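You operate a simulated robot arm through the tools that you are given. There is no shell and no other tool.

You run a simulated robot arm. Do the job below in one go: nothing can be reset, and whatever is moved stays where it is left.

## Task
Swap gauge block M in the datum gap for block L and reset rail A to size L.
Fine: loosen the clamp first, clamp at the end; block M goes on the infeed lid.
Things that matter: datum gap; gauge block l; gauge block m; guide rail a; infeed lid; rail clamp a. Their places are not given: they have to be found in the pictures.

The check looks at the end state, three seconds after you hand in, the way a careful person would. Anything else that was tipped, shoved, dropped, spilled or broken makes it a failure. A push-on lid holds only when it is set on centred and level and pressed home; a screw cap is set on level and turned clockwise until tight.

## Robot
A 6-joint arm with a fingered hand, fixed in place. Base frame: the origin is at the foot of the arm, x ahead of it, y to its left, z up. Lengths are in cm, angles in rad, forces in N, time in s.
With the tool pointing down near the work surface it reaches from about 50 to 96 cm from the base axis. Its first joint turns from -2.897 to 2.897 rad. Payload 5 kg.
The tool frame sits at the grasp point between the pads (the TCP): z along the fingers, y along the line on which they close. The tips reach 4.3 cm beyond it. Largest opening 14.4 cm; the body of the gripper starts 5 cm behind the TCP. The gripper is a hand of 5 fingers: y runs from the thumb to the fingers, the wrist lies at [-2.1, -13.3, -23.3] in the tool frame, and closing takes about 1.5 s.
Orientation is told as [roll, pitch, yaw] about the base's x, y, z axes, in that order, counted from this pose: with the fingers straight down and the wrist toward the robot, the tool's x, y and z point along [0, 1, 0], [1, 0, 0] and [0, 0, -1] of the base frame.

## Interface
- The arm moves only by the tool send_rows. Its argument "moves" is one flat list of numbers, 6 for each row, row after row: the shift along the tool's x, y, z in units of 250 mm (1.0 is 250 mm), then the turn, a rotation vector about the tool's x, y, z in units of 120 degrees (1.0 is 120 degrees). In form: [x, y, z, ax, ay, az, x, y, z, ax, ay, az, ...]. A call has 1 to 20 rows; each row is the pose to reach, as a shift and turn from the pose commanded when the call began, along the tool's axes at that moment. "grip" is the closure, from 0 (fully open) to 1 (shut), set as the call begins (left out, the last holds). A call with a number of a shift or a turn outside -1 to 1 is refused whole. Rows are played at 5 a second. More than 5 cm and 0.15 rad between two rows, or a gripper value outside its range, and nothing of the call is played. Where a pose cannot be reached the arm comes as near as it can. A force on the tool above 40 N (or 10 N above the force at the start of the call, whichever is more), or a blocked arm, ends the call early, and 0.2 s more pass. Each finger travels about 7.2 cm/s and halts on what it meets, pressing with about 32 N; the grip force reading is that of the motor and also rises with nothing between the fingers. The clock runs only during rows and for 0.2 s after the last one: add rows that repeat a pose to give the fingers time. It gives the time, the measured TCP pose, the force on the tool (base axes), the opening and the grip force at its end, in the units of the frame above (readings bear some noise), with the torque about the TCP (base axes, N m) and any sound that the robot's microphone picked up.
- Cameras (640 x 400 px; columns grow to the right, rows downward): "scene" is fixed at [21.94, -50.15, 160.97]; the picture's right is [-0.95, -0.31, 0.00], its down [-0.31, 0.95, -0.05] and it looks along [0.01, -0.05, -1.00] (base axes); focal length 296 px, centre (320, 200). "wrist" rides on the gripper at [8.6, -10.8, -16.8] in the tool frame; the picture's right is [-0.80, 0.28, -0.53], its down [-0.54, -0.73, 0.42] and it looks along [-0.27, 0.63, 0.73] (tool axes); focal length 275 px, centre (320, 200).
- snapshot(camera): a new picture of that camera. No time passes.
- slide_trunk(by): slides the trunk up (or, below 0, down) by that many cm; the arm rides with it, the base frame stays. It gives what a move gives, with no picture.
- move_fingers(index, middle, ring, little, thumb_bend, thumb_turn): sets how far each is bent, from 0 (flat) to 1 (curled in); at 0.3 the hand is open as for a grip, at 0.7 the pads meet at the TCP. One left out holds its place. A second passes; each finger stops where it meets its share of the squeeze, and holds until it gets a number again. A gripper value or a shape takes the hand back. It gives what a move gives, with no picture; readings hold the bend of each and the force on index, middle, ring, little, thumb and palm. thumb_turn goes from beside the hand (0) to across from the fingers (1), as for a grip.
- preshape(shape): the hand has 5 fingers and takes this shape, open, in about a second: jaw (thumb against the fingers, like two jaws); tri (thumb and two fingers); tip (a fingertip pinch); poke (one finger out to press); point (the index stretched); flat (the hand flat); cup (the hand cupped); fist (a fist). The gripper value then closes the fingers along that shape, each until it touches; the sizes above hold for jaw. It gives what a move gives, with no picture.
- locate(camera, pixels): for up to 12 pixels [column, row] of the newest picture of that camera ("zoom" is the newest enlarged one), the place [x, y, z] in the base frame of the surface seen there, good to about 0.2 cm. No time passes.
- inspect(camera, box): a new picture of the part [left, top, right, bottom] of that camera's present view, enlarged. No time passes.
- sign_off(): hands the job in; it is judged then, once.

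Open the gripper and draw the arm clear of the work before you hand the job in, unless the task says otherwise.

The tools are called as name(argument=value, ...) on one line, values as JSON. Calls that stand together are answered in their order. send_rows: Moves the arm, as the interface text tells. Its arguments: {"type":"object","properties":{"moves":{"type":"array"},"grip":{"type":"number"}},"required":["moves"]} The other tools are called the same way: slide_trunk (by) slides the trunk up or down; preshape (shape) gives the hand a shape; move_fingers (index, middle, ring, little, thumb_bend, thumb_turn) moves the fingers one by one; snapshot (camera) takes a picture; locate (camera, pixels) gives the place of the surface under pixels of a picture; inspect (camera, box) takes an enlarged picture of a part of a camera's view; sign_off () hands the job in.

At the start:

```text
clock: 0.0
ee_pos: [26.34, -36.97, 128.08]
tcp_rot: [0.0, -0.001, -0.001]
wrist_force: [0.5, -0.8, -0.2]
moment: [-0.01, -0.02, -0.01]
gripper_width: 14.35
grasp_force: 0.0
shape: jaw
bend: [0.3, 0.3, 0.3, 0.3, 0.3, 0.98]
finger forces: [0.1, 0.1, 0.0, 0.0, 0.1, 0.0]
trunk travel left (down, up): [-50.0, 9.0]
```

scene: 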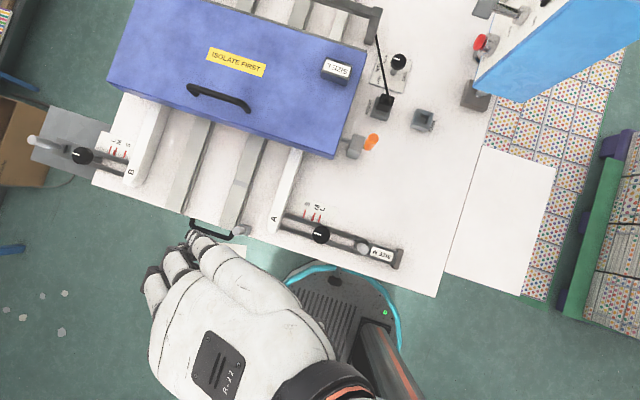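
wrist: 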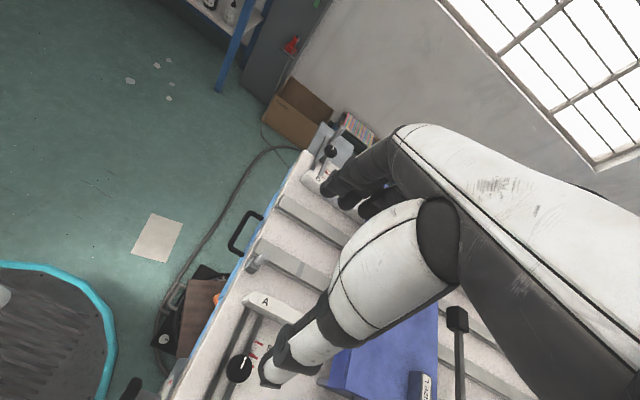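

I start by enlarging parts of the scene view: the rail A scale and clamp around (320,235), and the area with small blocks around (400,90).

inspect(camera="scene", box=[240, 140, 420, 270])

inspect(camera="scene", box=[320, 0, 500, 160])

inspect(camera="scene", box=[20, 90, 260, 250])

inspect(camera="scene", box=[430, 0, 640, 130])

```text
3.08 times, centred on (330, 205) of scene
```

zoom: 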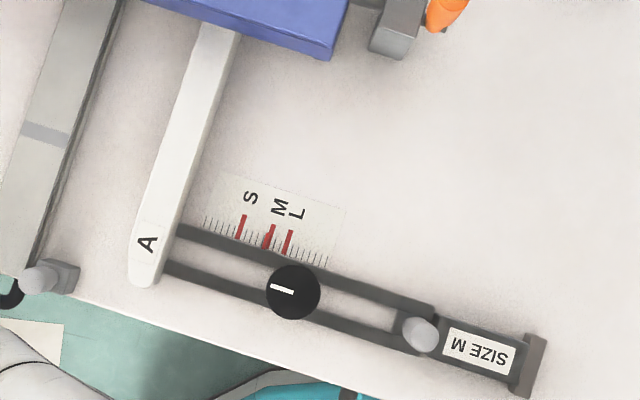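

```text
2.50 times, centred on (410, 80) of scene
```

zoom: 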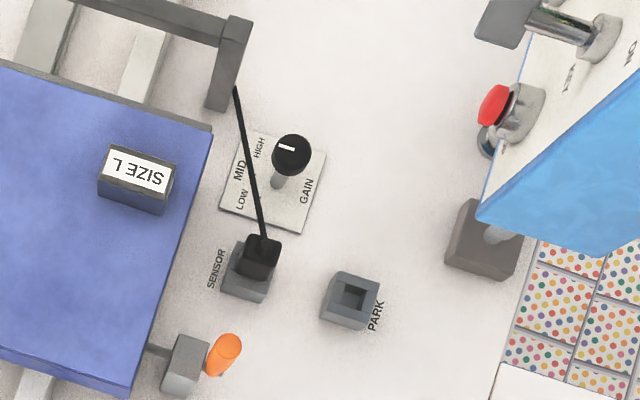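

```text
2.50 times, centred on (140, 170) of scene
```

zoom: 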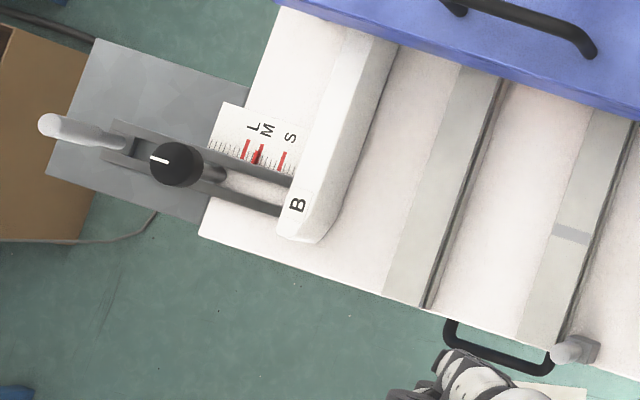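

```text
3.05 times, centred on (535, 65) of scene
```

zoom: 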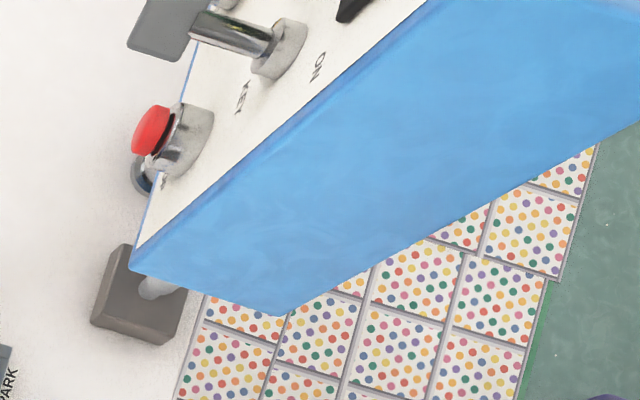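

Block M sits in the gap between the peg (zoom 421,335) and the end post (zoom 530,365) of rail A's slide; block L lies on the blue hood at (337,70). I measure these points now.

inspect(camera="scene", box=[300, 195, 420, 275])

locate(camera="scene", pixels=[[337, 70], [322, 68], [352, 72], [337, 60], [337, 80], [321, 234], [382, 254], [362, 246], [400, 258], [275, 218], [300, 160], [380, 220]])

```text
5.00 times, centred on (360, 235) of scene
```

zoom: 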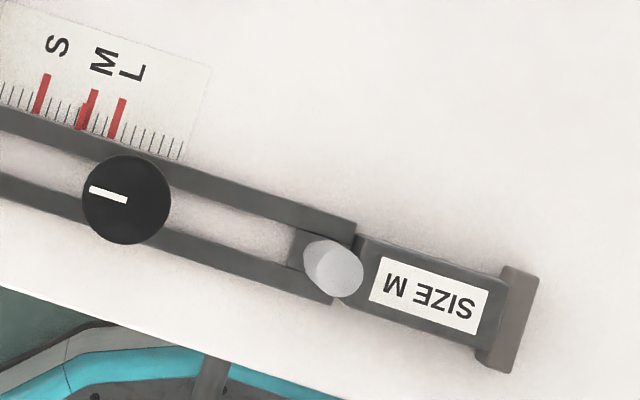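

```text
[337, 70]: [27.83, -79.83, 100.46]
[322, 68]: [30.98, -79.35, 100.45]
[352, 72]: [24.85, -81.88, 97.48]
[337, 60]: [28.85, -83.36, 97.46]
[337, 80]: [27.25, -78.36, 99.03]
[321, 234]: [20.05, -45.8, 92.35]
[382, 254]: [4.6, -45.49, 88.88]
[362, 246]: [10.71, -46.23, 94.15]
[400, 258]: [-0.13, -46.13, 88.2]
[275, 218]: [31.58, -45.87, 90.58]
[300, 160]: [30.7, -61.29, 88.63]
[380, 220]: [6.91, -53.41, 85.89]
```

The bench is at z≈85.9. I now measure the details of the M block, peg, end post, knob and scale marks in the 5x zoom.

locate(camera="zoom", pixels=[[425, 295], [362, 250], [495, 290], [350, 300], [478, 335], [335, 262], [520, 275], [490, 360], [320, 250], [130, 200], [345, 225], [325, 298]])

locate(camera="zoom", pixels=[[43, 95], [90, 105], [118, 115], [80, 115], [110, 200], [165, 200], [130, 240], [130, 160], [200, 205], [250, 225], [300, 240], [180, 235]])

```text
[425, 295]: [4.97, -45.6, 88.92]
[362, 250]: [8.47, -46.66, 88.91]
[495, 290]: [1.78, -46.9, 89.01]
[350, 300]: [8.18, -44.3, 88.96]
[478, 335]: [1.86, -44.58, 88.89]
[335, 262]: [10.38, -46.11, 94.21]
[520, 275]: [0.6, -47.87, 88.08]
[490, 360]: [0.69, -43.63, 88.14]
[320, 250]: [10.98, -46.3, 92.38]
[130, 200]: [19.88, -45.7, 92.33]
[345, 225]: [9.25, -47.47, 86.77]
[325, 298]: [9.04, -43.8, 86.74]
```

```text
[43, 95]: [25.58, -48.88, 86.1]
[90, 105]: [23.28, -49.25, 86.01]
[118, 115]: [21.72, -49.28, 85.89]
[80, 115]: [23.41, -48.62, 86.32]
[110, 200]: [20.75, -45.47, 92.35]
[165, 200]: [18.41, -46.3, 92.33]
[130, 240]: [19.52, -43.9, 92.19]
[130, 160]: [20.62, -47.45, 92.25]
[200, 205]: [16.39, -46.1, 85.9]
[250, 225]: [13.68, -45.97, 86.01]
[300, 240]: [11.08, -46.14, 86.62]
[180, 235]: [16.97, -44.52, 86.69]
```

The slide runs along x at y≈-46: M block spans x≈1.6–8.5, peg at x≈10.4 (top z 94.2), knob at (19.8,-45.7,92.3), and the pointer sits at the M mark (x≈23.4), L mark at x≈21.7. I check the L block and hood more closely.

inspect(camera="scene", box=[310, 40, 370, 100])

locate(camera="scene", pixels=[[235, 60], [120, 80], [335, 150], [365, 60], [150, 5], [215, 97], [250, 110], [185, 88], [370, 20], [355, 147], [372, 140], [398, 62]])

inspect(camera="scene", box=[90, 0, 390, 170])

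inspect(camera="wrist", box=[160, 140, 460, 400])

```text
6.67 times, centred on (340, 70) of scene
```

zoom: 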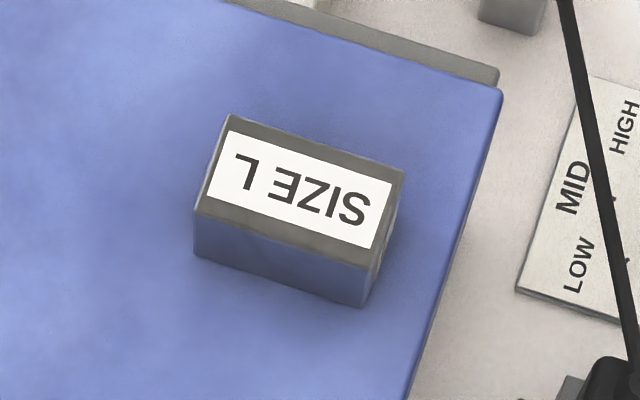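

```text
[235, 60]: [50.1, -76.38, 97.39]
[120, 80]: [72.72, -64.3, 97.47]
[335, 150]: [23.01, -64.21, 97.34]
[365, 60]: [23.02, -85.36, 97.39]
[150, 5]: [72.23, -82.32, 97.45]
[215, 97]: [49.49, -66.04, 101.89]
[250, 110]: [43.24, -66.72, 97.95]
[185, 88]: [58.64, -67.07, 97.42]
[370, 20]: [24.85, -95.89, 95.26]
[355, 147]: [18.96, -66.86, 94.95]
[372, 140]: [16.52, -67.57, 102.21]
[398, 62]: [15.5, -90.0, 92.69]
```

```text
2.13 times, centred on (240, 85) of scene
```

zoom: 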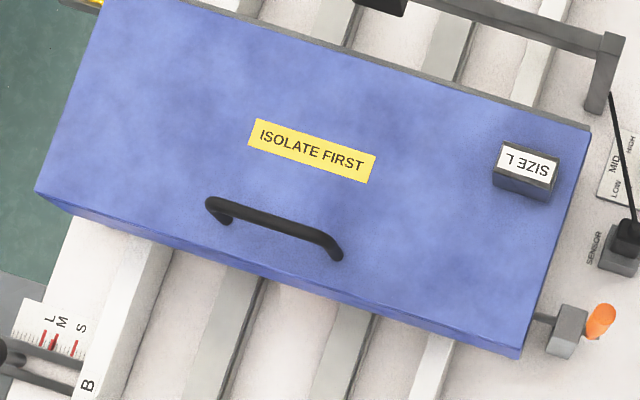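

```text
1.54 times, centred on (310, 270) of wrist
```

zoom: 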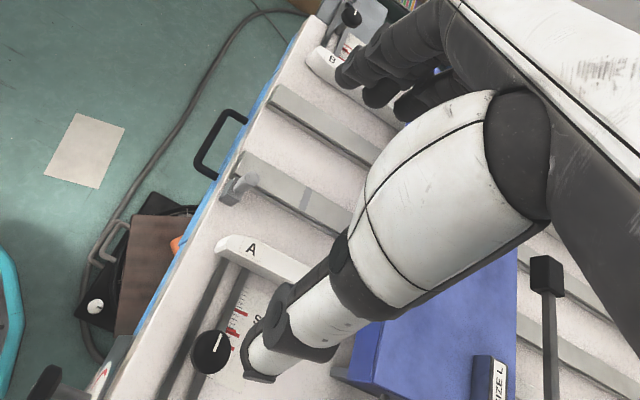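

The blue hood (top z≈97.4, x 23–73, y -64 to -86) is the infeed lid, with block L on it. I re-zoom to measure L's corners.

inspect(camera="scene", box=[310, 40, 370, 100])

locate(camera="zoom", pixels=[[230, 120], [198, 208], [398, 174], [370, 260], [300, 190], [202, 250], [362, 300], [490, 95], [410, 395], [60, 200], [350, 340], [440, 240]])

```text
6.67 times, centred on (340, 70) of scene
```

zoom: 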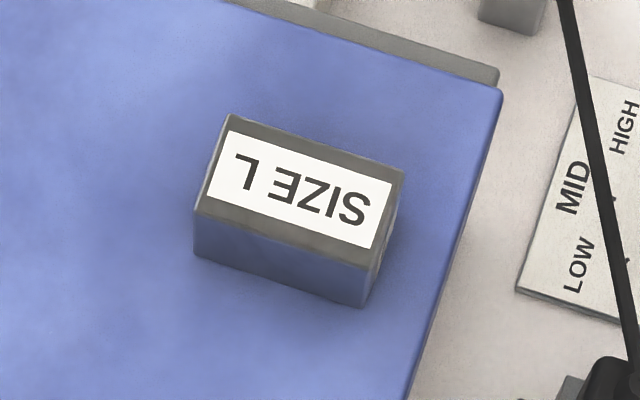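

```text
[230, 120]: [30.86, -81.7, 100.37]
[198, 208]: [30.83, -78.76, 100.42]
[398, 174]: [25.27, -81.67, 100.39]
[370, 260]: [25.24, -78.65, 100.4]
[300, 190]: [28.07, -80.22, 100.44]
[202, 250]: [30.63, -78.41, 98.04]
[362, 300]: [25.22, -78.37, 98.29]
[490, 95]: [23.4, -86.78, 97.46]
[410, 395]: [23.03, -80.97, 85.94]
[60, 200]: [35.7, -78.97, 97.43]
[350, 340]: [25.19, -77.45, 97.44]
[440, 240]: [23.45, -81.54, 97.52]
```

L is x 25.2–30.9, y -81.8 to -78.6, on the lid, 3 cm tall; it is ~1.5 cm shorter than M, which agrees with the L mark being 1.6 cm nearer the end post. I move the hand above the clamp knob with the wrist toward the robot (yaw -90°), staying high, to test the reach and get a view.

send_rows(moves=[-0.03, -0.022, 0.04, 0, 0, 0.0625, -0.06, -0.044, 0.08, 0, 0, 0.125, -0.09, -0.066, 0.12, 0, 0, 0.1875, -0.12, -0.088, 0.16, 0, 0, 0.25, -0.15, -0.11, 0.2, 0, 0, 0.3125, -0.18, -0.132, 0.24, 0, 0, 0.375, -0.21, -0.154, 0.28, 0, 0, 0.4375, -0.24, -0.176, 0.32, 0, 0, 0.5, -0.27, -0.198, 0.36, 0, 0, 0.5625, -0.3, -0.22, 0.4, 0, 0, 0.625, -0.33, -0.242, 0.44, 0, 0, 0.6875, -0.36, -0.264, 0.48, 0, 0, 0.75], grip=0)

snapshot(camera="scene")

snapshot(camera="wrist")

```text
clock: 2.6
ee_pos: [19.89, -46.04, 116.06]
tcp_rot: [-0.002, 0.0, -1.572]
wrist_force: [-0.3, 0.2, 0.5]
moment: [0.03, -0.03, 0.01]
gripper_width: 14.37
grasp_force: 0.0
shape: jaw
bend: [0.3, 0.3, 0.3, 0.3, 0.3, 0.98]
finger forces: [0.1, 0.1, 0.1, 0.0, 0.0, 0.0]
trunk travel left (down, up): [-50.0, 9.0]
```

```text
taken
```

scene: 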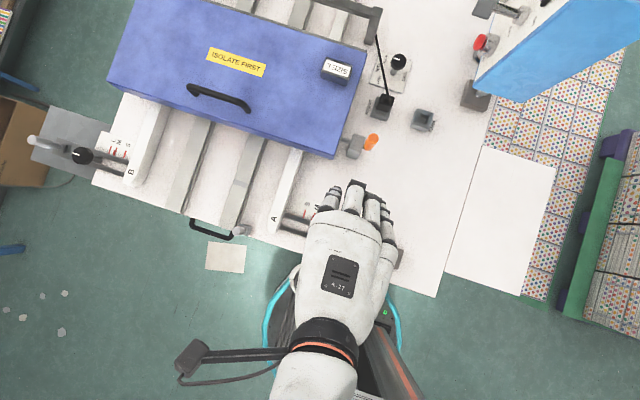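

```text
taken
```

wrist: 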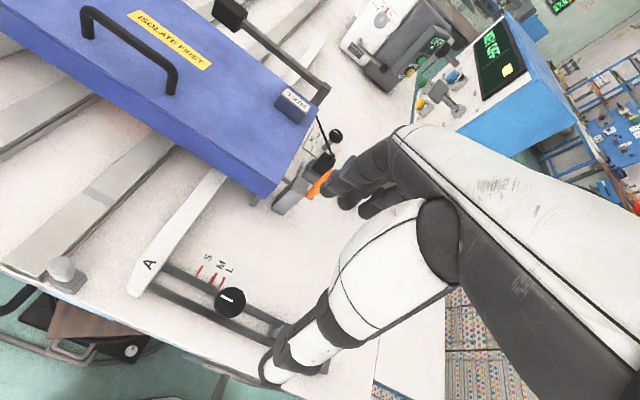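

The wrist view now shows rail A, the scale and the knob at about (230,300). I enlarge it for detail.

inspect(camera="wrist", box=[120, 220, 340, 390])

inspect(camera="wrist", box=[220, 60, 420, 220])

```text
2.35 times, centred on (230, 305) of wrist
```

zoom: 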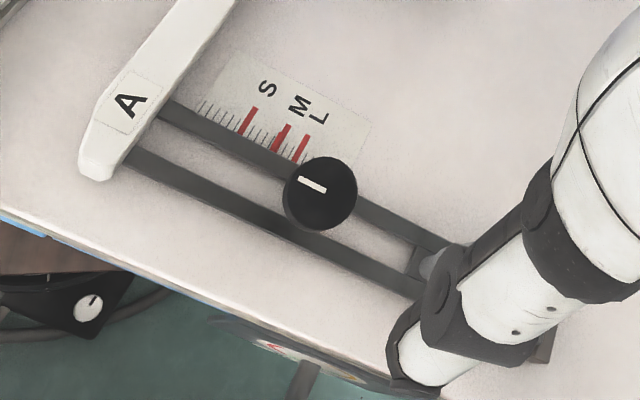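

```text
2.50 times, centred on (320, 140) of wrist
```

zoom: 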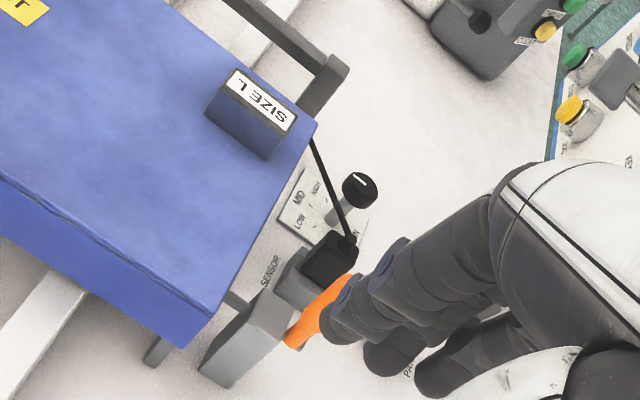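

I measure where thumb and fingertips sit relative to the TCP (19.9,-46.0,116.1), using the scene fingertips near (330,195)–(387,212) and thumb tip in the wrist view near (275,378).

locate(camera="scene", pixels=[[331, 192], [356, 184], [373, 198], [384, 208], [325, 210], [355, 210], [372, 215], [340, 280], [390, 240]])

locate(camera="wrist", pixels=[[275, 376], [290, 365], [320, 325], [340, 190], [355, 200], [380, 150], [230, 300], [280, 175], [385, 205]])

inspect(camera="scene", box=[270, 160, 430, 290])

```text
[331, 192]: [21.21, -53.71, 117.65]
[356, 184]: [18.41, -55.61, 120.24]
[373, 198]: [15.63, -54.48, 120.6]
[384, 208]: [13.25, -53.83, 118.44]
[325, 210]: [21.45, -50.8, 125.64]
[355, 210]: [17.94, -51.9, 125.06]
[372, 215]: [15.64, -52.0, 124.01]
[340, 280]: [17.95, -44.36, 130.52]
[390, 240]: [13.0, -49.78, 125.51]
```

```text
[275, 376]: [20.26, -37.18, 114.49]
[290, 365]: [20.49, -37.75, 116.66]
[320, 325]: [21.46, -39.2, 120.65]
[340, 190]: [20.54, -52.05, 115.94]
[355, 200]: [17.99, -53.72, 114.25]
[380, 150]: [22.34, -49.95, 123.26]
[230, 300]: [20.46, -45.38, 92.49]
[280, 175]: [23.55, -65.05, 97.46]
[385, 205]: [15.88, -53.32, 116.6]
```

```text
3.08 times, centred on (350, 225) of scene
```

zoom: 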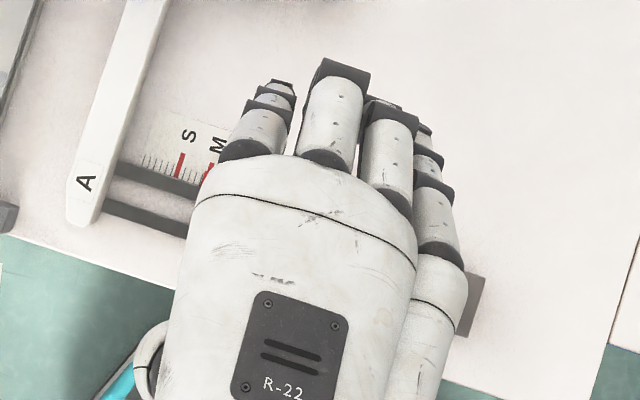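

Index sits at tool x≈+1.3, middle ≈-1.5, ring ≈-4.3, little ≈-6.6, thumb ≈+0.4. The four-finger jaw would hit the end post, so I try the "tri" shape and look at it.

preshape(shape="tri")

inspect(camera="scene", box=[270, 160, 430, 290])

snapshot(camera="wrist")

```text
clock: 3.5
ee_pos: [19.72, -46.08, 116.26]
tcp_rot: [-0.001, 0.0, -1.57]
wrist_force: [0.3, -0.1, 0.6]
moment: [0.03, -0.04, -0.01]
gripper_width: 14.38
grasp_force: 0.0
shape: tri
bend: [0.3, 0.3, 0.99, 0.99, 0.3, 0.98]
finger forces: [0.0, 0.0, 0.1, 0.1, 0.0, 0.0]
trunk travel left (down, up): [-50.0, 9.0]
```

```text
3.08 times, centred on (350, 225) of scene
```

zoom: 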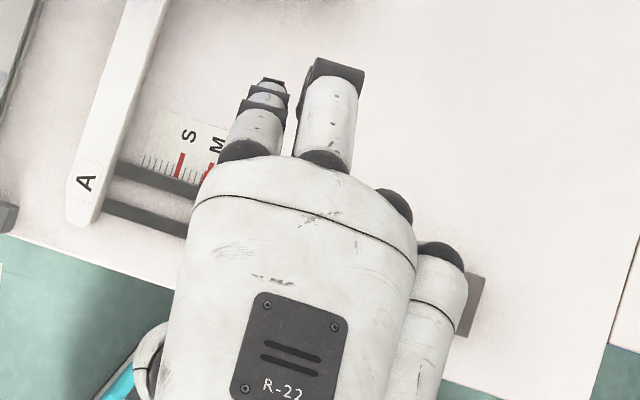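

```text
taken
```

wrist: 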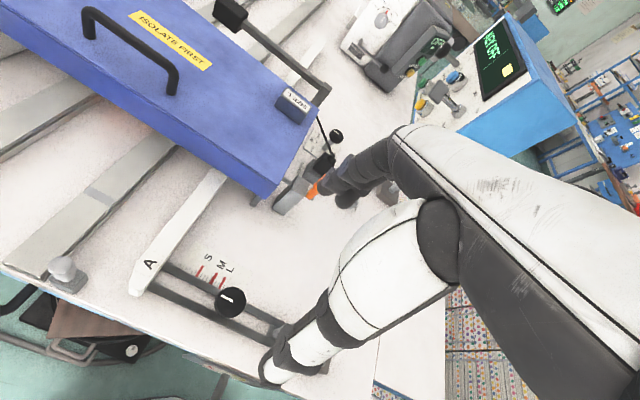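

Tri folds ring and little away, leaving thumb, index and middle. The knob's centre is about (20.0,-45.7), diameter ~4.1 cm, top z 92.3; I descend above it to z≈99 with fingers open.

send_rows(moves=[0.004, -0.003, 0.14, 0, 0, 0, 0.008, -0.008, 0.28, 0, 0, 0, 0.01, -0.012, 0.42, 0, 0, 0, 0.01, -0.014, 0.56, 0, 0, 0, 0.01, -0.014, 0.68, 0, 0, 0, 0.01, -0.014, 0.68, 0, 0, 0])

snapshot(camera="wrist")

inspect(camera="scene", box=[270, 160, 430, 290])

```text
clock: 4.9
ee_pos: [20.08, -45.82, 99.14]
tcp_rot: [0.0, 0.001, -1.572]
wrist_force: [-0.2, 0.1, 0.5]
moment: [0.02, 0.04, 0.0]
gripper_width: 14.4
grasp_force: 0.1
shape: tri
bend: [0.3, 0.3, 0.99, 0.99, 0.3, 0.98]
finger forces: [0.1, 0.0, 0.1, 0.0, 0.0, 0.1]
trunk travel left (down, up): [-50.0, 9.0]
```

```text
taken
```

wrist: 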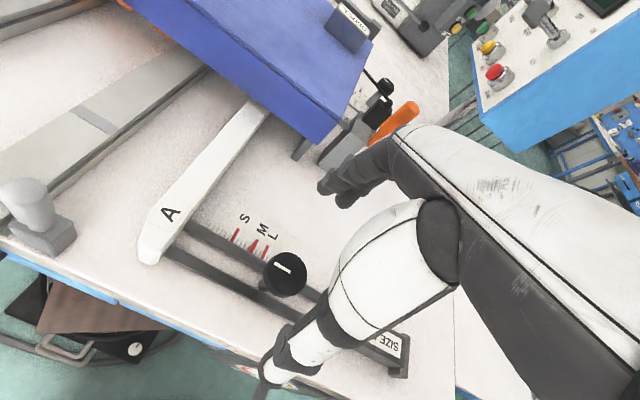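

```text
3.08 times, centred on (350, 225) of scene
```

zoom: 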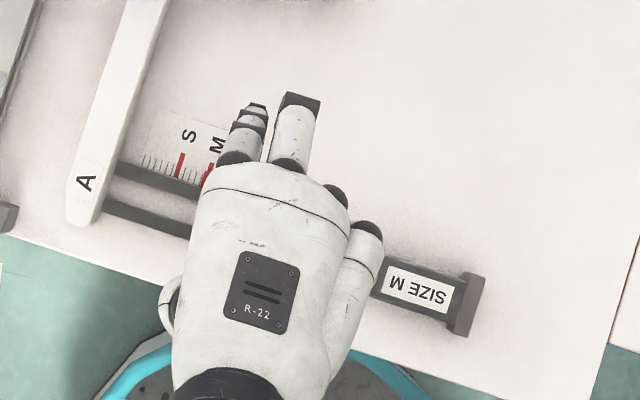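

The knob is at (285,272) in the wrist view, between thumb and fingers. I enlarge it to see its thickness and stem.

inspect(camera="wrist", box=[210, 200, 370, 320])

locate(camera="zoom", pixels=[[290, 265], [220, 290], [290, 380], [370, 300], [260, 360], [300, 230], [365, 270], [150, 190], [420, 370], [330, 390]])

```text
3.33 times, centred on (290, 260) of wrist
```

zoom: 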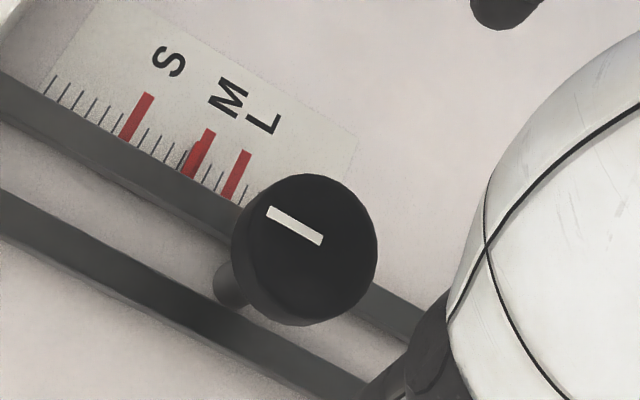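

```text
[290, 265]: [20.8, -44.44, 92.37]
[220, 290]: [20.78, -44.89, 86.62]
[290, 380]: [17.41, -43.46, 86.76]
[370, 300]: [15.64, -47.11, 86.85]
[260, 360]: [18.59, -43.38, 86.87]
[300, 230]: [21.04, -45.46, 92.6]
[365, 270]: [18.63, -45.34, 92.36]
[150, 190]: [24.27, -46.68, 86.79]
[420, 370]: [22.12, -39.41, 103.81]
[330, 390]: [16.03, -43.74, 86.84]
```

Estimates of the knob centre agree on about (20.2,-45.6), with a disc ~2 cm thick on a stem above the slotted arm (z 86.8). I descend to z≈92 with fingers open around it.

send_rows(moves=[0.005, -0.008, 0.08, 0, 0, 0, 0.005, -0.008, 0.16, 0, 0, 0, 0.005, -0.008, 0.23, 0, 0, 0, 0.005, -0.008, 0.284, 0, 0, 0, 0.005, -0.008, 0.284, 0, 0, 0])

snapshot(camera="wrist")

```text
clock: 6.1
ee_pos: [20.37, -45.61, 92.06]
tcp_rot: [-0.001, -0.001, -1.571]
wrist_force: [-0.3, -0.3, 0.1]
moment: [0.01, 0.01, -0.01]
gripper_width: 14.39
grasp_force: 0.0
shape: tri
bend: [0.3, 0.3, 0.99, 0.99, 0.3, 0.98]
finger forces: [0.0, 0.0, 0.0, 0.0, 0.0, 0.0]
trunk travel left (down, up): [-50.0, 9.0]
```

```text
taken
```

wrist: 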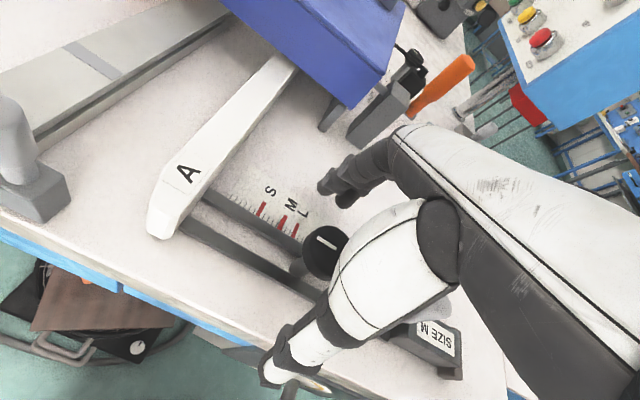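

I locate the knob's visible top points in this closer wrist view to refine centring.

inspect(camera="wrist", box=[270, 200, 390, 300])

locate(camera="wrist", pixels=[[320, 240], [310, 250], [325, 258], [335, 235], [330, 247], [318, 262], [330, 170], [325, 190], [346, 200], [275, 372]])

```text
4.00 times, centred on (330, 250) of wrist
```

zoom: 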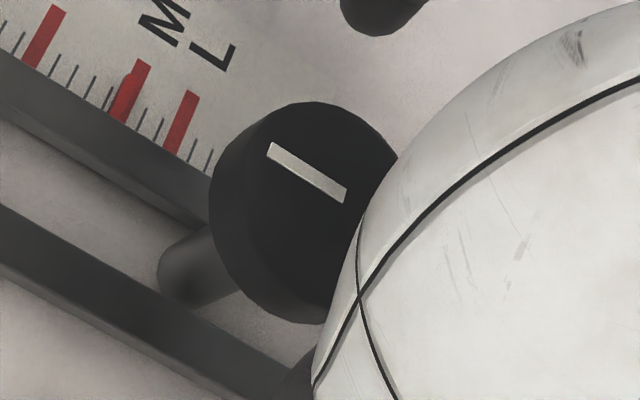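

```text
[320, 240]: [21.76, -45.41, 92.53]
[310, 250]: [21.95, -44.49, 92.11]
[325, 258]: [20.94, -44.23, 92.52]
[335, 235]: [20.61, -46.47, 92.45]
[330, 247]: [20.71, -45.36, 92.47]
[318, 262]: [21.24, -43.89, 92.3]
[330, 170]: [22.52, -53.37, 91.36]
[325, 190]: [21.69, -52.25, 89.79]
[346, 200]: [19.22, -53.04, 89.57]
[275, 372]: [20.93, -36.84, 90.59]
```

The white line ends at the knob centre, about px (337,249), i.e. base ≈(20.2,-45.5), which matches the TCP. I close the three fingers on the knob.

send_rows(moves=[0, 0, 0, 0, 0, 0, 0, 0, 0, 0, 0, 0, 0, 0, 0, 0, 0, 0, 0, 0, 0, 0, 0, 0, 0, 0, 0, 0, 0, 0, 0, 0, 0, 0, 0, 0, 0, 0, 0, 0, 0, 0, 0, 0, 0, 0, 0, 0, 0, 0, 0, 0, 0, 0], grip=1)

snapshot(camera="wrist")

```text
clock: 8.1
ee_pos: [20.14, -45.44, 91.83]
tcp_rot: [0.0, 0.004, -1.571]
wrist_force: [-0.4, 5.6, -18.8]
moment: [-0.49, 0.11, -0.03]
gripper_width: 2.06
grasp_force: 31.9
shape: tri
bend: [0.73, 0.71, 1.0, 1.0, 0.76, 1.0]
finger forces: [13.0, 9.9, 0.0, 0.1, 30.9, 0.0]
trunk travel left (down, up): [-50.0, 9.0]
```

```text
taken
```

wrist: 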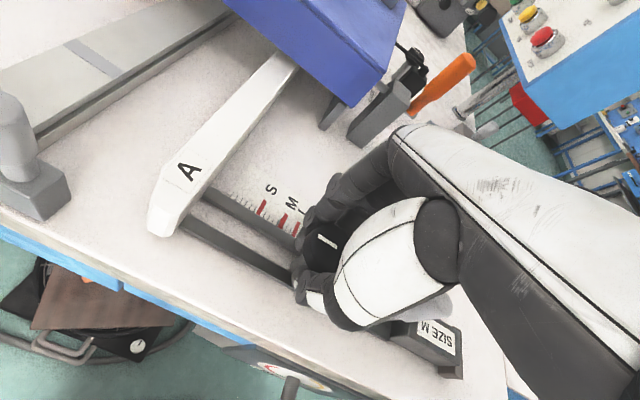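

The opening of 2.06 cm and the -18.8 N pull show the tips went under the disc onto the stem. I open, raise to z≈94.3 and try to close on the rim.

send_rows(moves=[0, 0, 0, 0, 0, 0, 0, 0, 0, 0, 0, 0, 0, 0, 0, 0, 0, 0, 0, 0, 0, 0, 0, 0, 0, 0, 0, 0, 0, 0, 0, 0, 0, 0, 0, 0, 0, 0, -0.05, 0, 0, 0, 0, 0, -0.1, 0, 0, 0, 0, 0, -0.1, 0, 0, 0], grip=0)

inspect(camera="wrist", box=[230, 160, 390, 300])

```text
clock: 10.1
ee_pos: [20.12, -45.41, 94.43]
tcp_rot: [0.0, 0.001, -1.57]
wrist_force: [-0.9, 0.5, 0.9]
moment: [0.0, -0.01, 0.0]
gripper_width: 14.34
grasp_force: 0.1
shape: tri
bend: [0.3, 0.3, 0.99, 0.99, 0.3, 0.98]
finger forces: [0.1, 0.0, 0.1, 0.0, 0.1, 0.0]
trunk travel left (down, up): [-50.0, 9.0]
```

```text
2.86 times, centred on (310, 230) of wrist
```

zoom: 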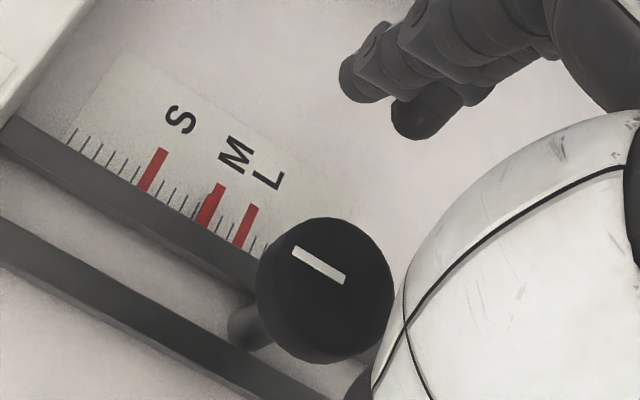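

Nothing moved: the pointer is still on M and the knob line is unchanged. I close again at this height.

send_rows(moves=[0, 0, 0, 0, 0, 0, 0, 0, 0, 0, 0, 0, 0, 0, 0, 0, 0, 0, 0, 0, 0, 0, 0, 0, 0, 0, 0, 0, 0, 0, 0, 0, 0, 0, 0, 0, 0, 0, 0, 0, 0, 0, 0, 0, 0, 0, 0, 0, 0, 0, 0, 0, 0, 0], grip=1)

snapshot(camera="wrist")

inspect(camera="wrist", box=[230, 160, 390, 300])

```text
clock: 12.1
ee_pos: [20.21, -45.7, 94.53]
tcp_rot: [0.0, -0.001, -1.571]
wrist_force: [1.5, 1.1, -2.7]
moment: [0.06, -0.02, -0.01]
gripper_width: 3.32
grasp_force: 32.2
shape: tri
bend: [0.73, 0.59, 1.0, 1.0, 0.74, 1.0]
finger forces: [13.4, 13.0, 0.0, 0.0, 29.0, 0.0]
trunk travel left (down, up): [-50.0, 9.0]
```

```text
taken
```

wrist: 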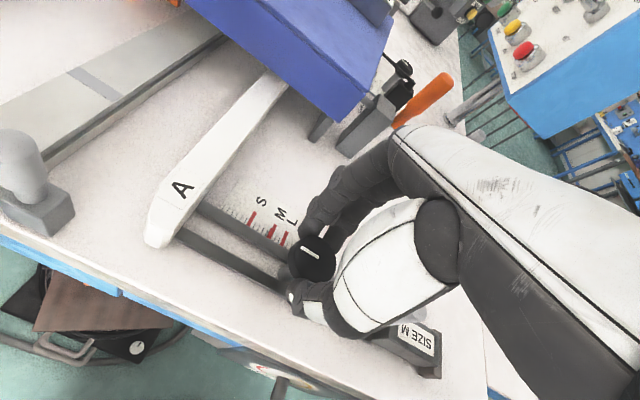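

```text
2.86 times, centred on (310, 230) of wrist
```

zoom: 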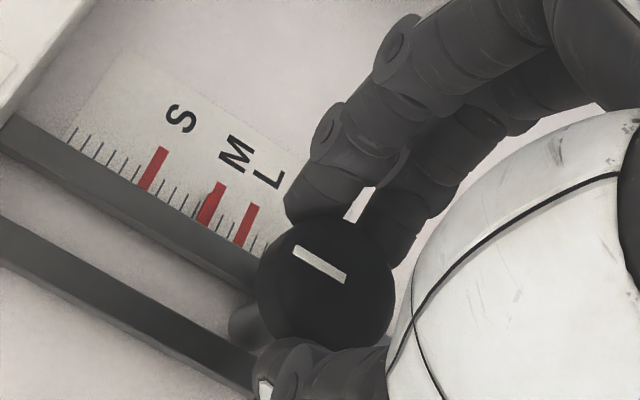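

The three fingers now hold the disc rim (3.3 cm reading, forces 13/13/29 N). I turn counter-clockwise (seen from above) by 30° and watch the reaction.

send_rows(moves=[0, 0, 0, 0, 0, -0.05, 0, 0, 0, 0, 0, -0.1, 0, 0, 0, 0, 0, -0.15, 0, 0, 0, 0, 0, -0.2, 0, 0, 0, 0, 0, -0.25, 0, 0, 0, 0, 0, -0.25])

inspect(camera="wrist", box=[230, 160, 390, 300])

snapshot(camera="scene")

```text
clock: 13.5
ee_pos: [20.21, -45.51, 94.52]
tcp_rot: [0.004, -0.001, -1.047]
wrist_force: [-2.2, 0.2, 1.2]
moment: [0.07, -0.12, -0.01]
gripper_width: 3.23
grasp_force: 31.8
shape: tri
bend: [0.73, 0.58, 1.0, 1.0, 0.74, 1.0]
finger forces: [18.0, 16.3, 0.0, 0.0, 29.9, 0.0]
trunk travel left (down, up): [-50.0, 9.0]
```

```text
2.86 times, centred on (310, 230) of wrist
```

zoom: 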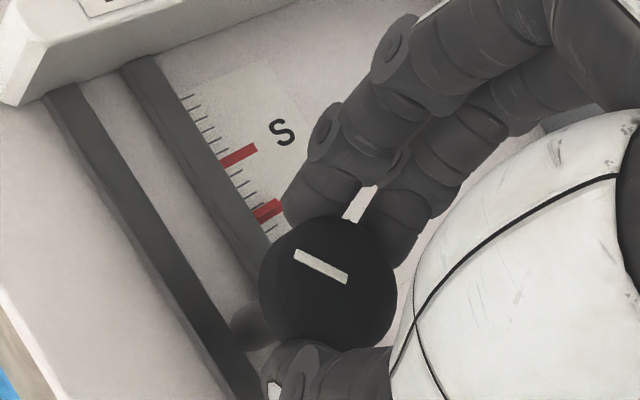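

```text
taken
```

scene: 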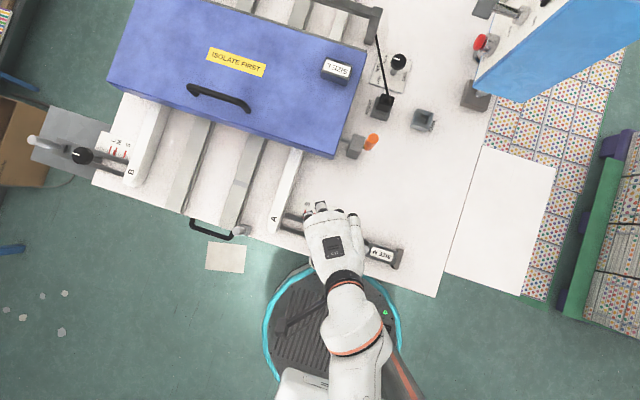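

The knob's line turned together with the hand, so it is turning. I continue counter-clockwise by another 50°.

send_rows(moves=[0, 0, 0, 0, 0, -0.05, 0, 0, 0, 0, 0, -0.1, 0, 0, 0, 0, 0, -0.15, 0, 0, 0, 0, 0, -0.2, 0, 0, 0, 0, 0, -0.25, 0, 0, 0, 0, 0, -0.3, 0, 0, 0, 0, 0, -0.35, 0, 0, 0, 0, 0, -0.4, 0, 0, 0, 0, 0, -0.42, 0, 0, 0, 0, 0, -0.42])

inspect(camera="wrist", box=[230, 160, 390, 300])

snapshot(camera="scene")

```text
clock: 15.7
ee_pos: [20.21, -45.44, 94.54]
tcp_rot: [-0.001, 0.001, -0.165]
wrist_force: [0.7, 1.1, -1.9]
moment: [0.14, -0.06, 0.05]
gripper_width: 3.21
grasp_force: 31.4
shape: tri
bend: [0.73, 0.59, 1.0, 1.0, 0.74, 1.0]
finger forces: [18.3, 15.7, 0.1, 0.1, 28.9, 0.1]
trunk travel left (down, up): [-50.0, 9.0]
```

```text
2.86 times, centred on (310, 230) of wrist
```

zoom: 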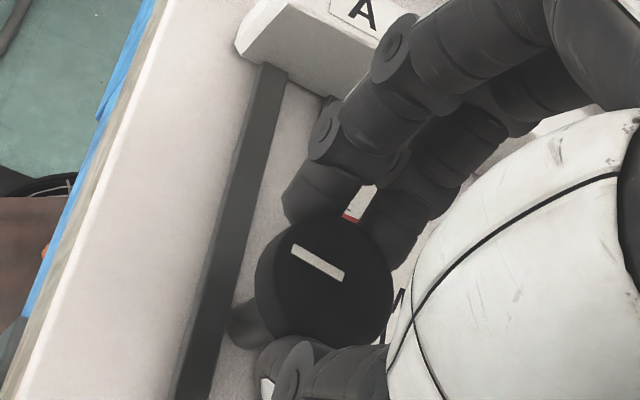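

```text
taken
```

scene: 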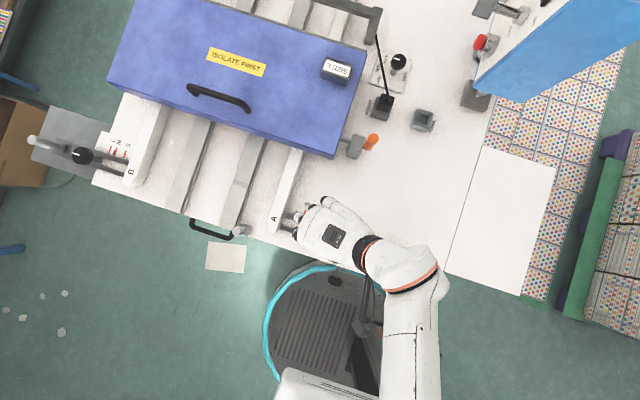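

Total so far is 80° with little torque. I go another 40° counter-clockwise to be sure the clamp is off.

send_rows(moves=[0, 0, 0, 0, 0, -0.05, 0, 0, 0, 0, 0, -0.1, 0, 0, 0, 0, 0, -0.15, 0, 0, 0, 0, 0, -0.2, 0, 0, 0, 0, 0, -0.25, 0, 0, 0, 0, 0, -0.3, 0, 0, 0, 0, 0, -0.333, 0, 0, 0, 0, 0, -0.333])

inspect(camera="wrist", box=[230, 160, 390, 300])

snapshot(camera="scene")

```text
clock: 17.5
ee_pos: [20.2, -45.6, 94.55]
tcp_rot: [-0.001, 0.002, 0.531]
wrist_force: [2.4, 0.2, -2.7]
moment: [0.09, -0.07, -0.02]
gripper_width: 3.24
grasp_force: 32.0
shape: tri
bend: [0.73, 0.59, 1.0, 1.0, 0.74, 1.0]
finger forces: [17.4, 16.8, 0.0, 0.1, 28.5, 0.0]
trunk travel left (down, up): [-50.0, 9.0]
```

```text
2.86 times, centred on (310, 230) of wrist
```

zoom: 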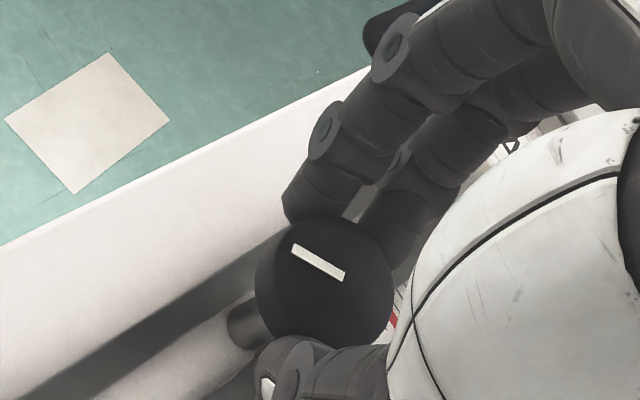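

```text
taken
```

scene: 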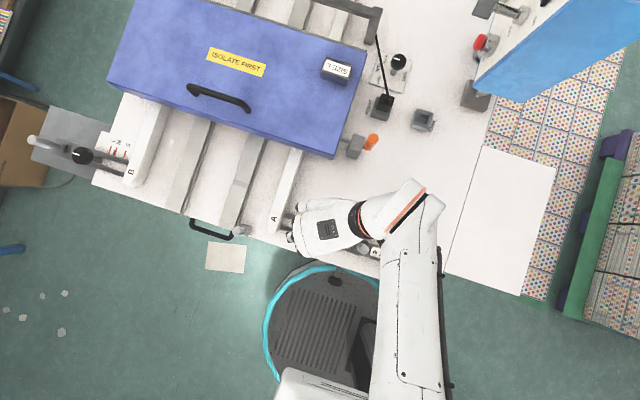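

120° turned freely. I open part-way (thumb side is clear of the peg) and lift straight up.

send_rows(moves=[0, 0, 0, 0, 0, 0, 0, 0, 0, 0, 0, 0, 0, 0, 0, 0, 0, 0, 0, 0, 0, 0, 0, 0, 0, 0, 0, 0, 0, 0, 0, 0, 0, 0, 0, 0, 0, 0, -0.06, 0, 0, 0, 0, 0, -0.16, 0, 0, 0, 0, 0, -0.3, 0, 0, 0, 0, 0, -0.46, 0, 0, 0, 0, 0, -0.6, 0, 0, 0, 0, 0, -0.6, 0, 0, 0], grip=0.3)

snapshot(camera="scene")

snapshot(camera="wrist")

```text
clock: 20.1
ee_pos: [20.23, -45.58, 109.54]
tcp_rot: [0.001, 0.001, 0.53]
wrist_force: [-0.5, -0.7, 0.3]
moment: [-0.01, 0.04, 0.02]
gripper_width: 10.05
grasp_force: 0.0
shape: tri
bend: [0.73, 0.37, 0.99, 0.99, 0.6, 0.99]
finger forces: [0.1, 0.0, 0.0, 0.0, 0.0, 0.0]
trunk travel left (down, up): [-50.0, 9.0]
```

```text
taken
```

scene: 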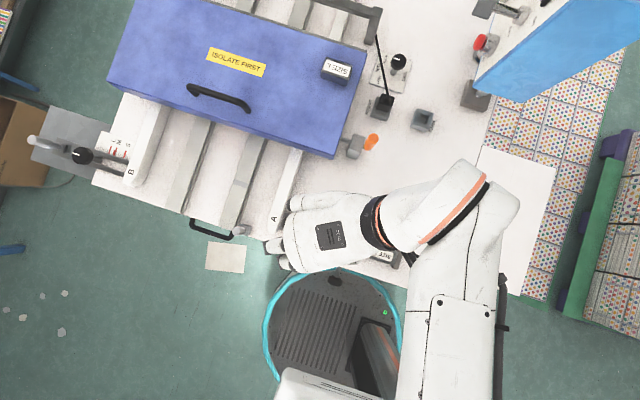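

```text
taken
```

wrist: 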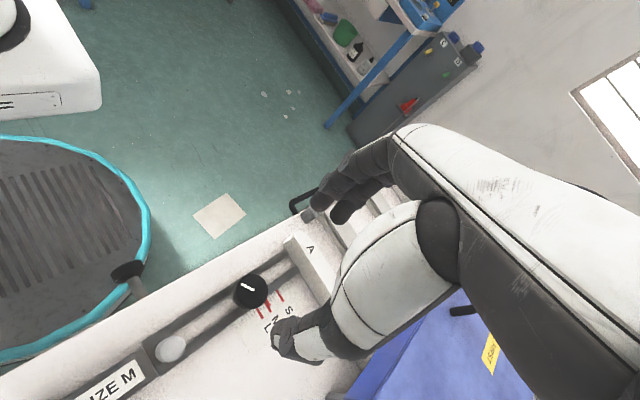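

The clamp knob is loosened (its line turned). Index still reports 0.73 bend; I open fully while turning to yaw -90° and moving over block M at (5,-45.6), z≈106.

send_rows(moves=[0.0205, -0.035, 0.0093, 0, 0, 0.0667, 0.041, -0.07, 0.0187, 0, 0, 0.1333, 0.0614, -0.105, 0.028, 0, 0, 0.2, 0.0819, -0.14, 0.0373, 0, 0, 0.2667, 0.1024, -0.175, 0.0467, 0, 0, 0.3333, 0.1229, -0.21, 0.056, 0, 0, 0.4, 0.1434, -0.245, 0.0653, 0, 0, 0.4667, 0.1638, -0.28, 0.0746, 0, 0, 0.5333, 0.1843, -0.315, 0.084, 0, 0, 0.6, 0.2048, -0.35, 0.0933, 0, 0, 0.6667, 0.2253, -0.385, 0.1026, 0, 0, 0.7333, 0.2458, -0.42, 0.112, 0, 0, 0.8, 0.2662, -0.455, 0.1213, 0, 0, 0.8667, 0.2867, -0.49, 0.1306, 0, 0, 0.9333, 0.3072, -0.525, 0.14, 0, 0, 1.0, 0.3072, -0.525, 0.14, 0, 0, 1.0], grip=0)

snapshot(camera="scene")

snapshot(camera="wrist")

```text
clock: 23.5
ee_pos: [4.93, -45.5, 105.99]
tcp_rot: [0.0, 0.001, -1.564]
wrist_force: [1.1, 0.5, 0.2]
moment: [0.01, -0.03, 0.02]
gripper_width: 14.34
grasp_force: 0.1
shape: tri
bend: [0.3, 0.3, 0.99, 0.99, 0.3, 0.98]
finger forces: [0.0, 0.1, 0.0, 0.0, 0.1, 0.0]
trunk travel left (down, up): [-50.0, 9.0]
```

```text
taken
```

scene: 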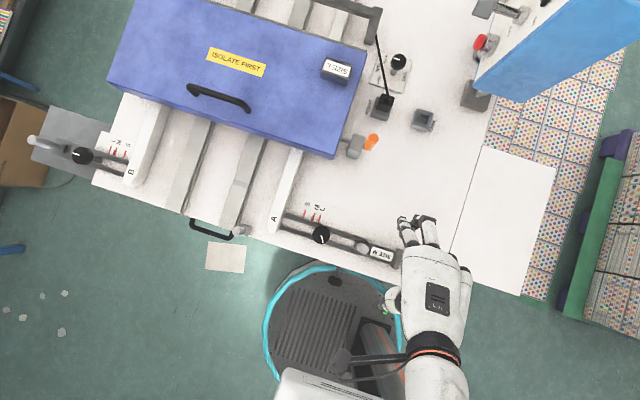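

```text
taken
```

wrist: 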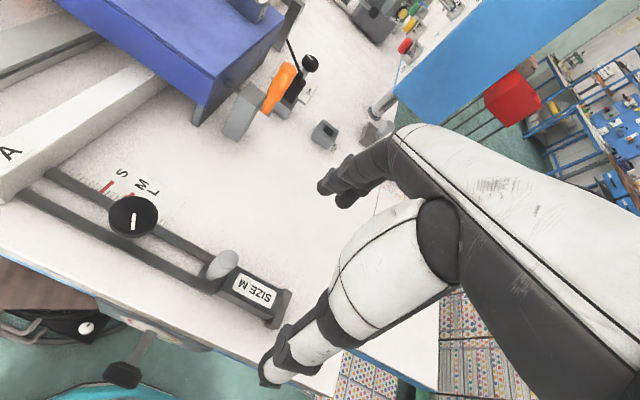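

The pose is reached over M. I zoom in on the block, knob line and gap from this unobstructed view, and measure.

inspect(camera="wrist", box=[90, 160, 310, 340])

inspect(camera="scene", box=[300, 195, 420, 275])

locate(camera="wrist", pixels=[[257, 290], [238, 270], [282, 293], [222, 290], [270, 318], [290, 292], [276, 325], [215, 280], [222, 262], [200, 272], [130, 220], [120, 192]])

```text
2.22 times, centred on (200, 250) of wrist
```

zoom: 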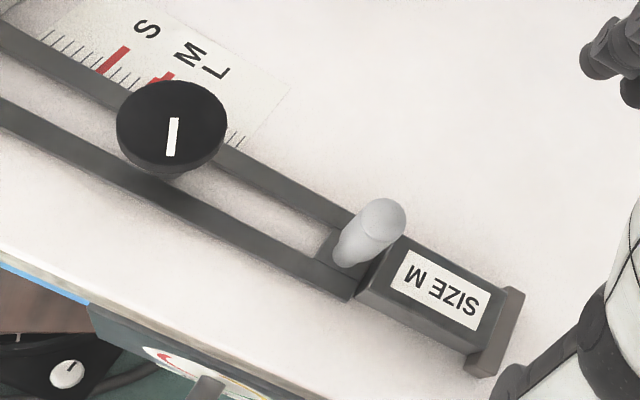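

```text
5.00 times, centred on (360, 235) of scene
```

zoom: 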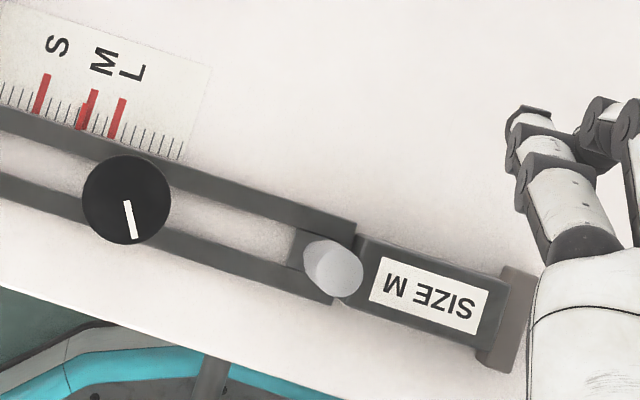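

```text
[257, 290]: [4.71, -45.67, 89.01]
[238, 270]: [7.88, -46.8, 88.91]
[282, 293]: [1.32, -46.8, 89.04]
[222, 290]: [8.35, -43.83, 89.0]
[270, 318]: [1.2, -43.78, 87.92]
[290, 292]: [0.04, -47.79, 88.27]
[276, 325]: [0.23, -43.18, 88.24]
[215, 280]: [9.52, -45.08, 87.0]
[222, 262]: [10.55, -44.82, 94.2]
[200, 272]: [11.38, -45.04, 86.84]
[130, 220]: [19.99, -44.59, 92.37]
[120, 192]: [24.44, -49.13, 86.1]
```

The knob line now points ~120° counter-clockwise from before, the pointer is still on M, and block M is at x 1.5–8.5, y -47.1 to -44.0, top z 88.95. I descend with open tri fingers so the tips straddle the block (TCP z≈91).

send_rows(moves=[0.001, 0.001, 0.14, 0, 0, 0, 0.001, 0.001, 0.28, 0, 0, 0, 0.001, 0.001, 0.4, 0, 0, 0, 0.001, 0.001, 0.48, 0, 0, 0, 0.001, 0.001, 0.48, 0, 0, 0])

snapshot(camera="wrist")

inspect(camera="wrist", box=[190, 170, 390, 330])

locate(camera="wrist", pixels=[[330, 190], [345, 202], [275, 372], [290, 362]])

```text
clock: 24.7
ee_pos: [4.99, -45.41, 94.03]
tcp_rot: [0.001, 0.0, -1.565]
wrist_force: [-0.7, -0.5, 0.1]
moment: [0.03, -0.02, -0.01]
gripper_width: 14.4
grasp_force: 0.1
shape: tri
bend: [0.3, 0.3, 0.99, 0.99, 0.3, 0.98]
finger forces: [0.0, 0.0, 0.0, 0.1, 0.0, 0.0]
trunk travel left (down, up): [-50.0, 9.0]
```

```text
taken
```

wrist: 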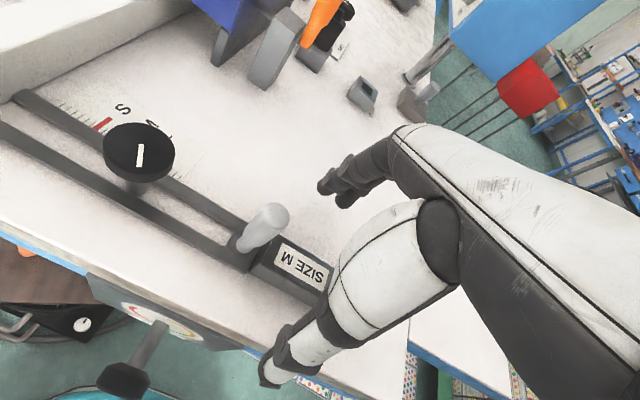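

```text
2.50 times, centred on (290, 250) of wrist
```

zoom: 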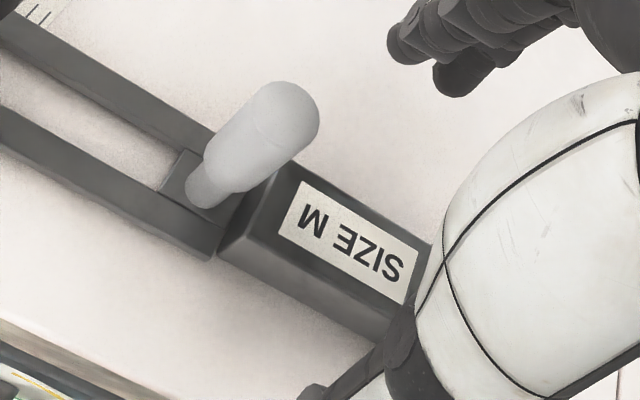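

```text
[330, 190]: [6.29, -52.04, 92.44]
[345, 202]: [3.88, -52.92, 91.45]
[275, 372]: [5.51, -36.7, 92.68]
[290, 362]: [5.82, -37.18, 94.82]
```

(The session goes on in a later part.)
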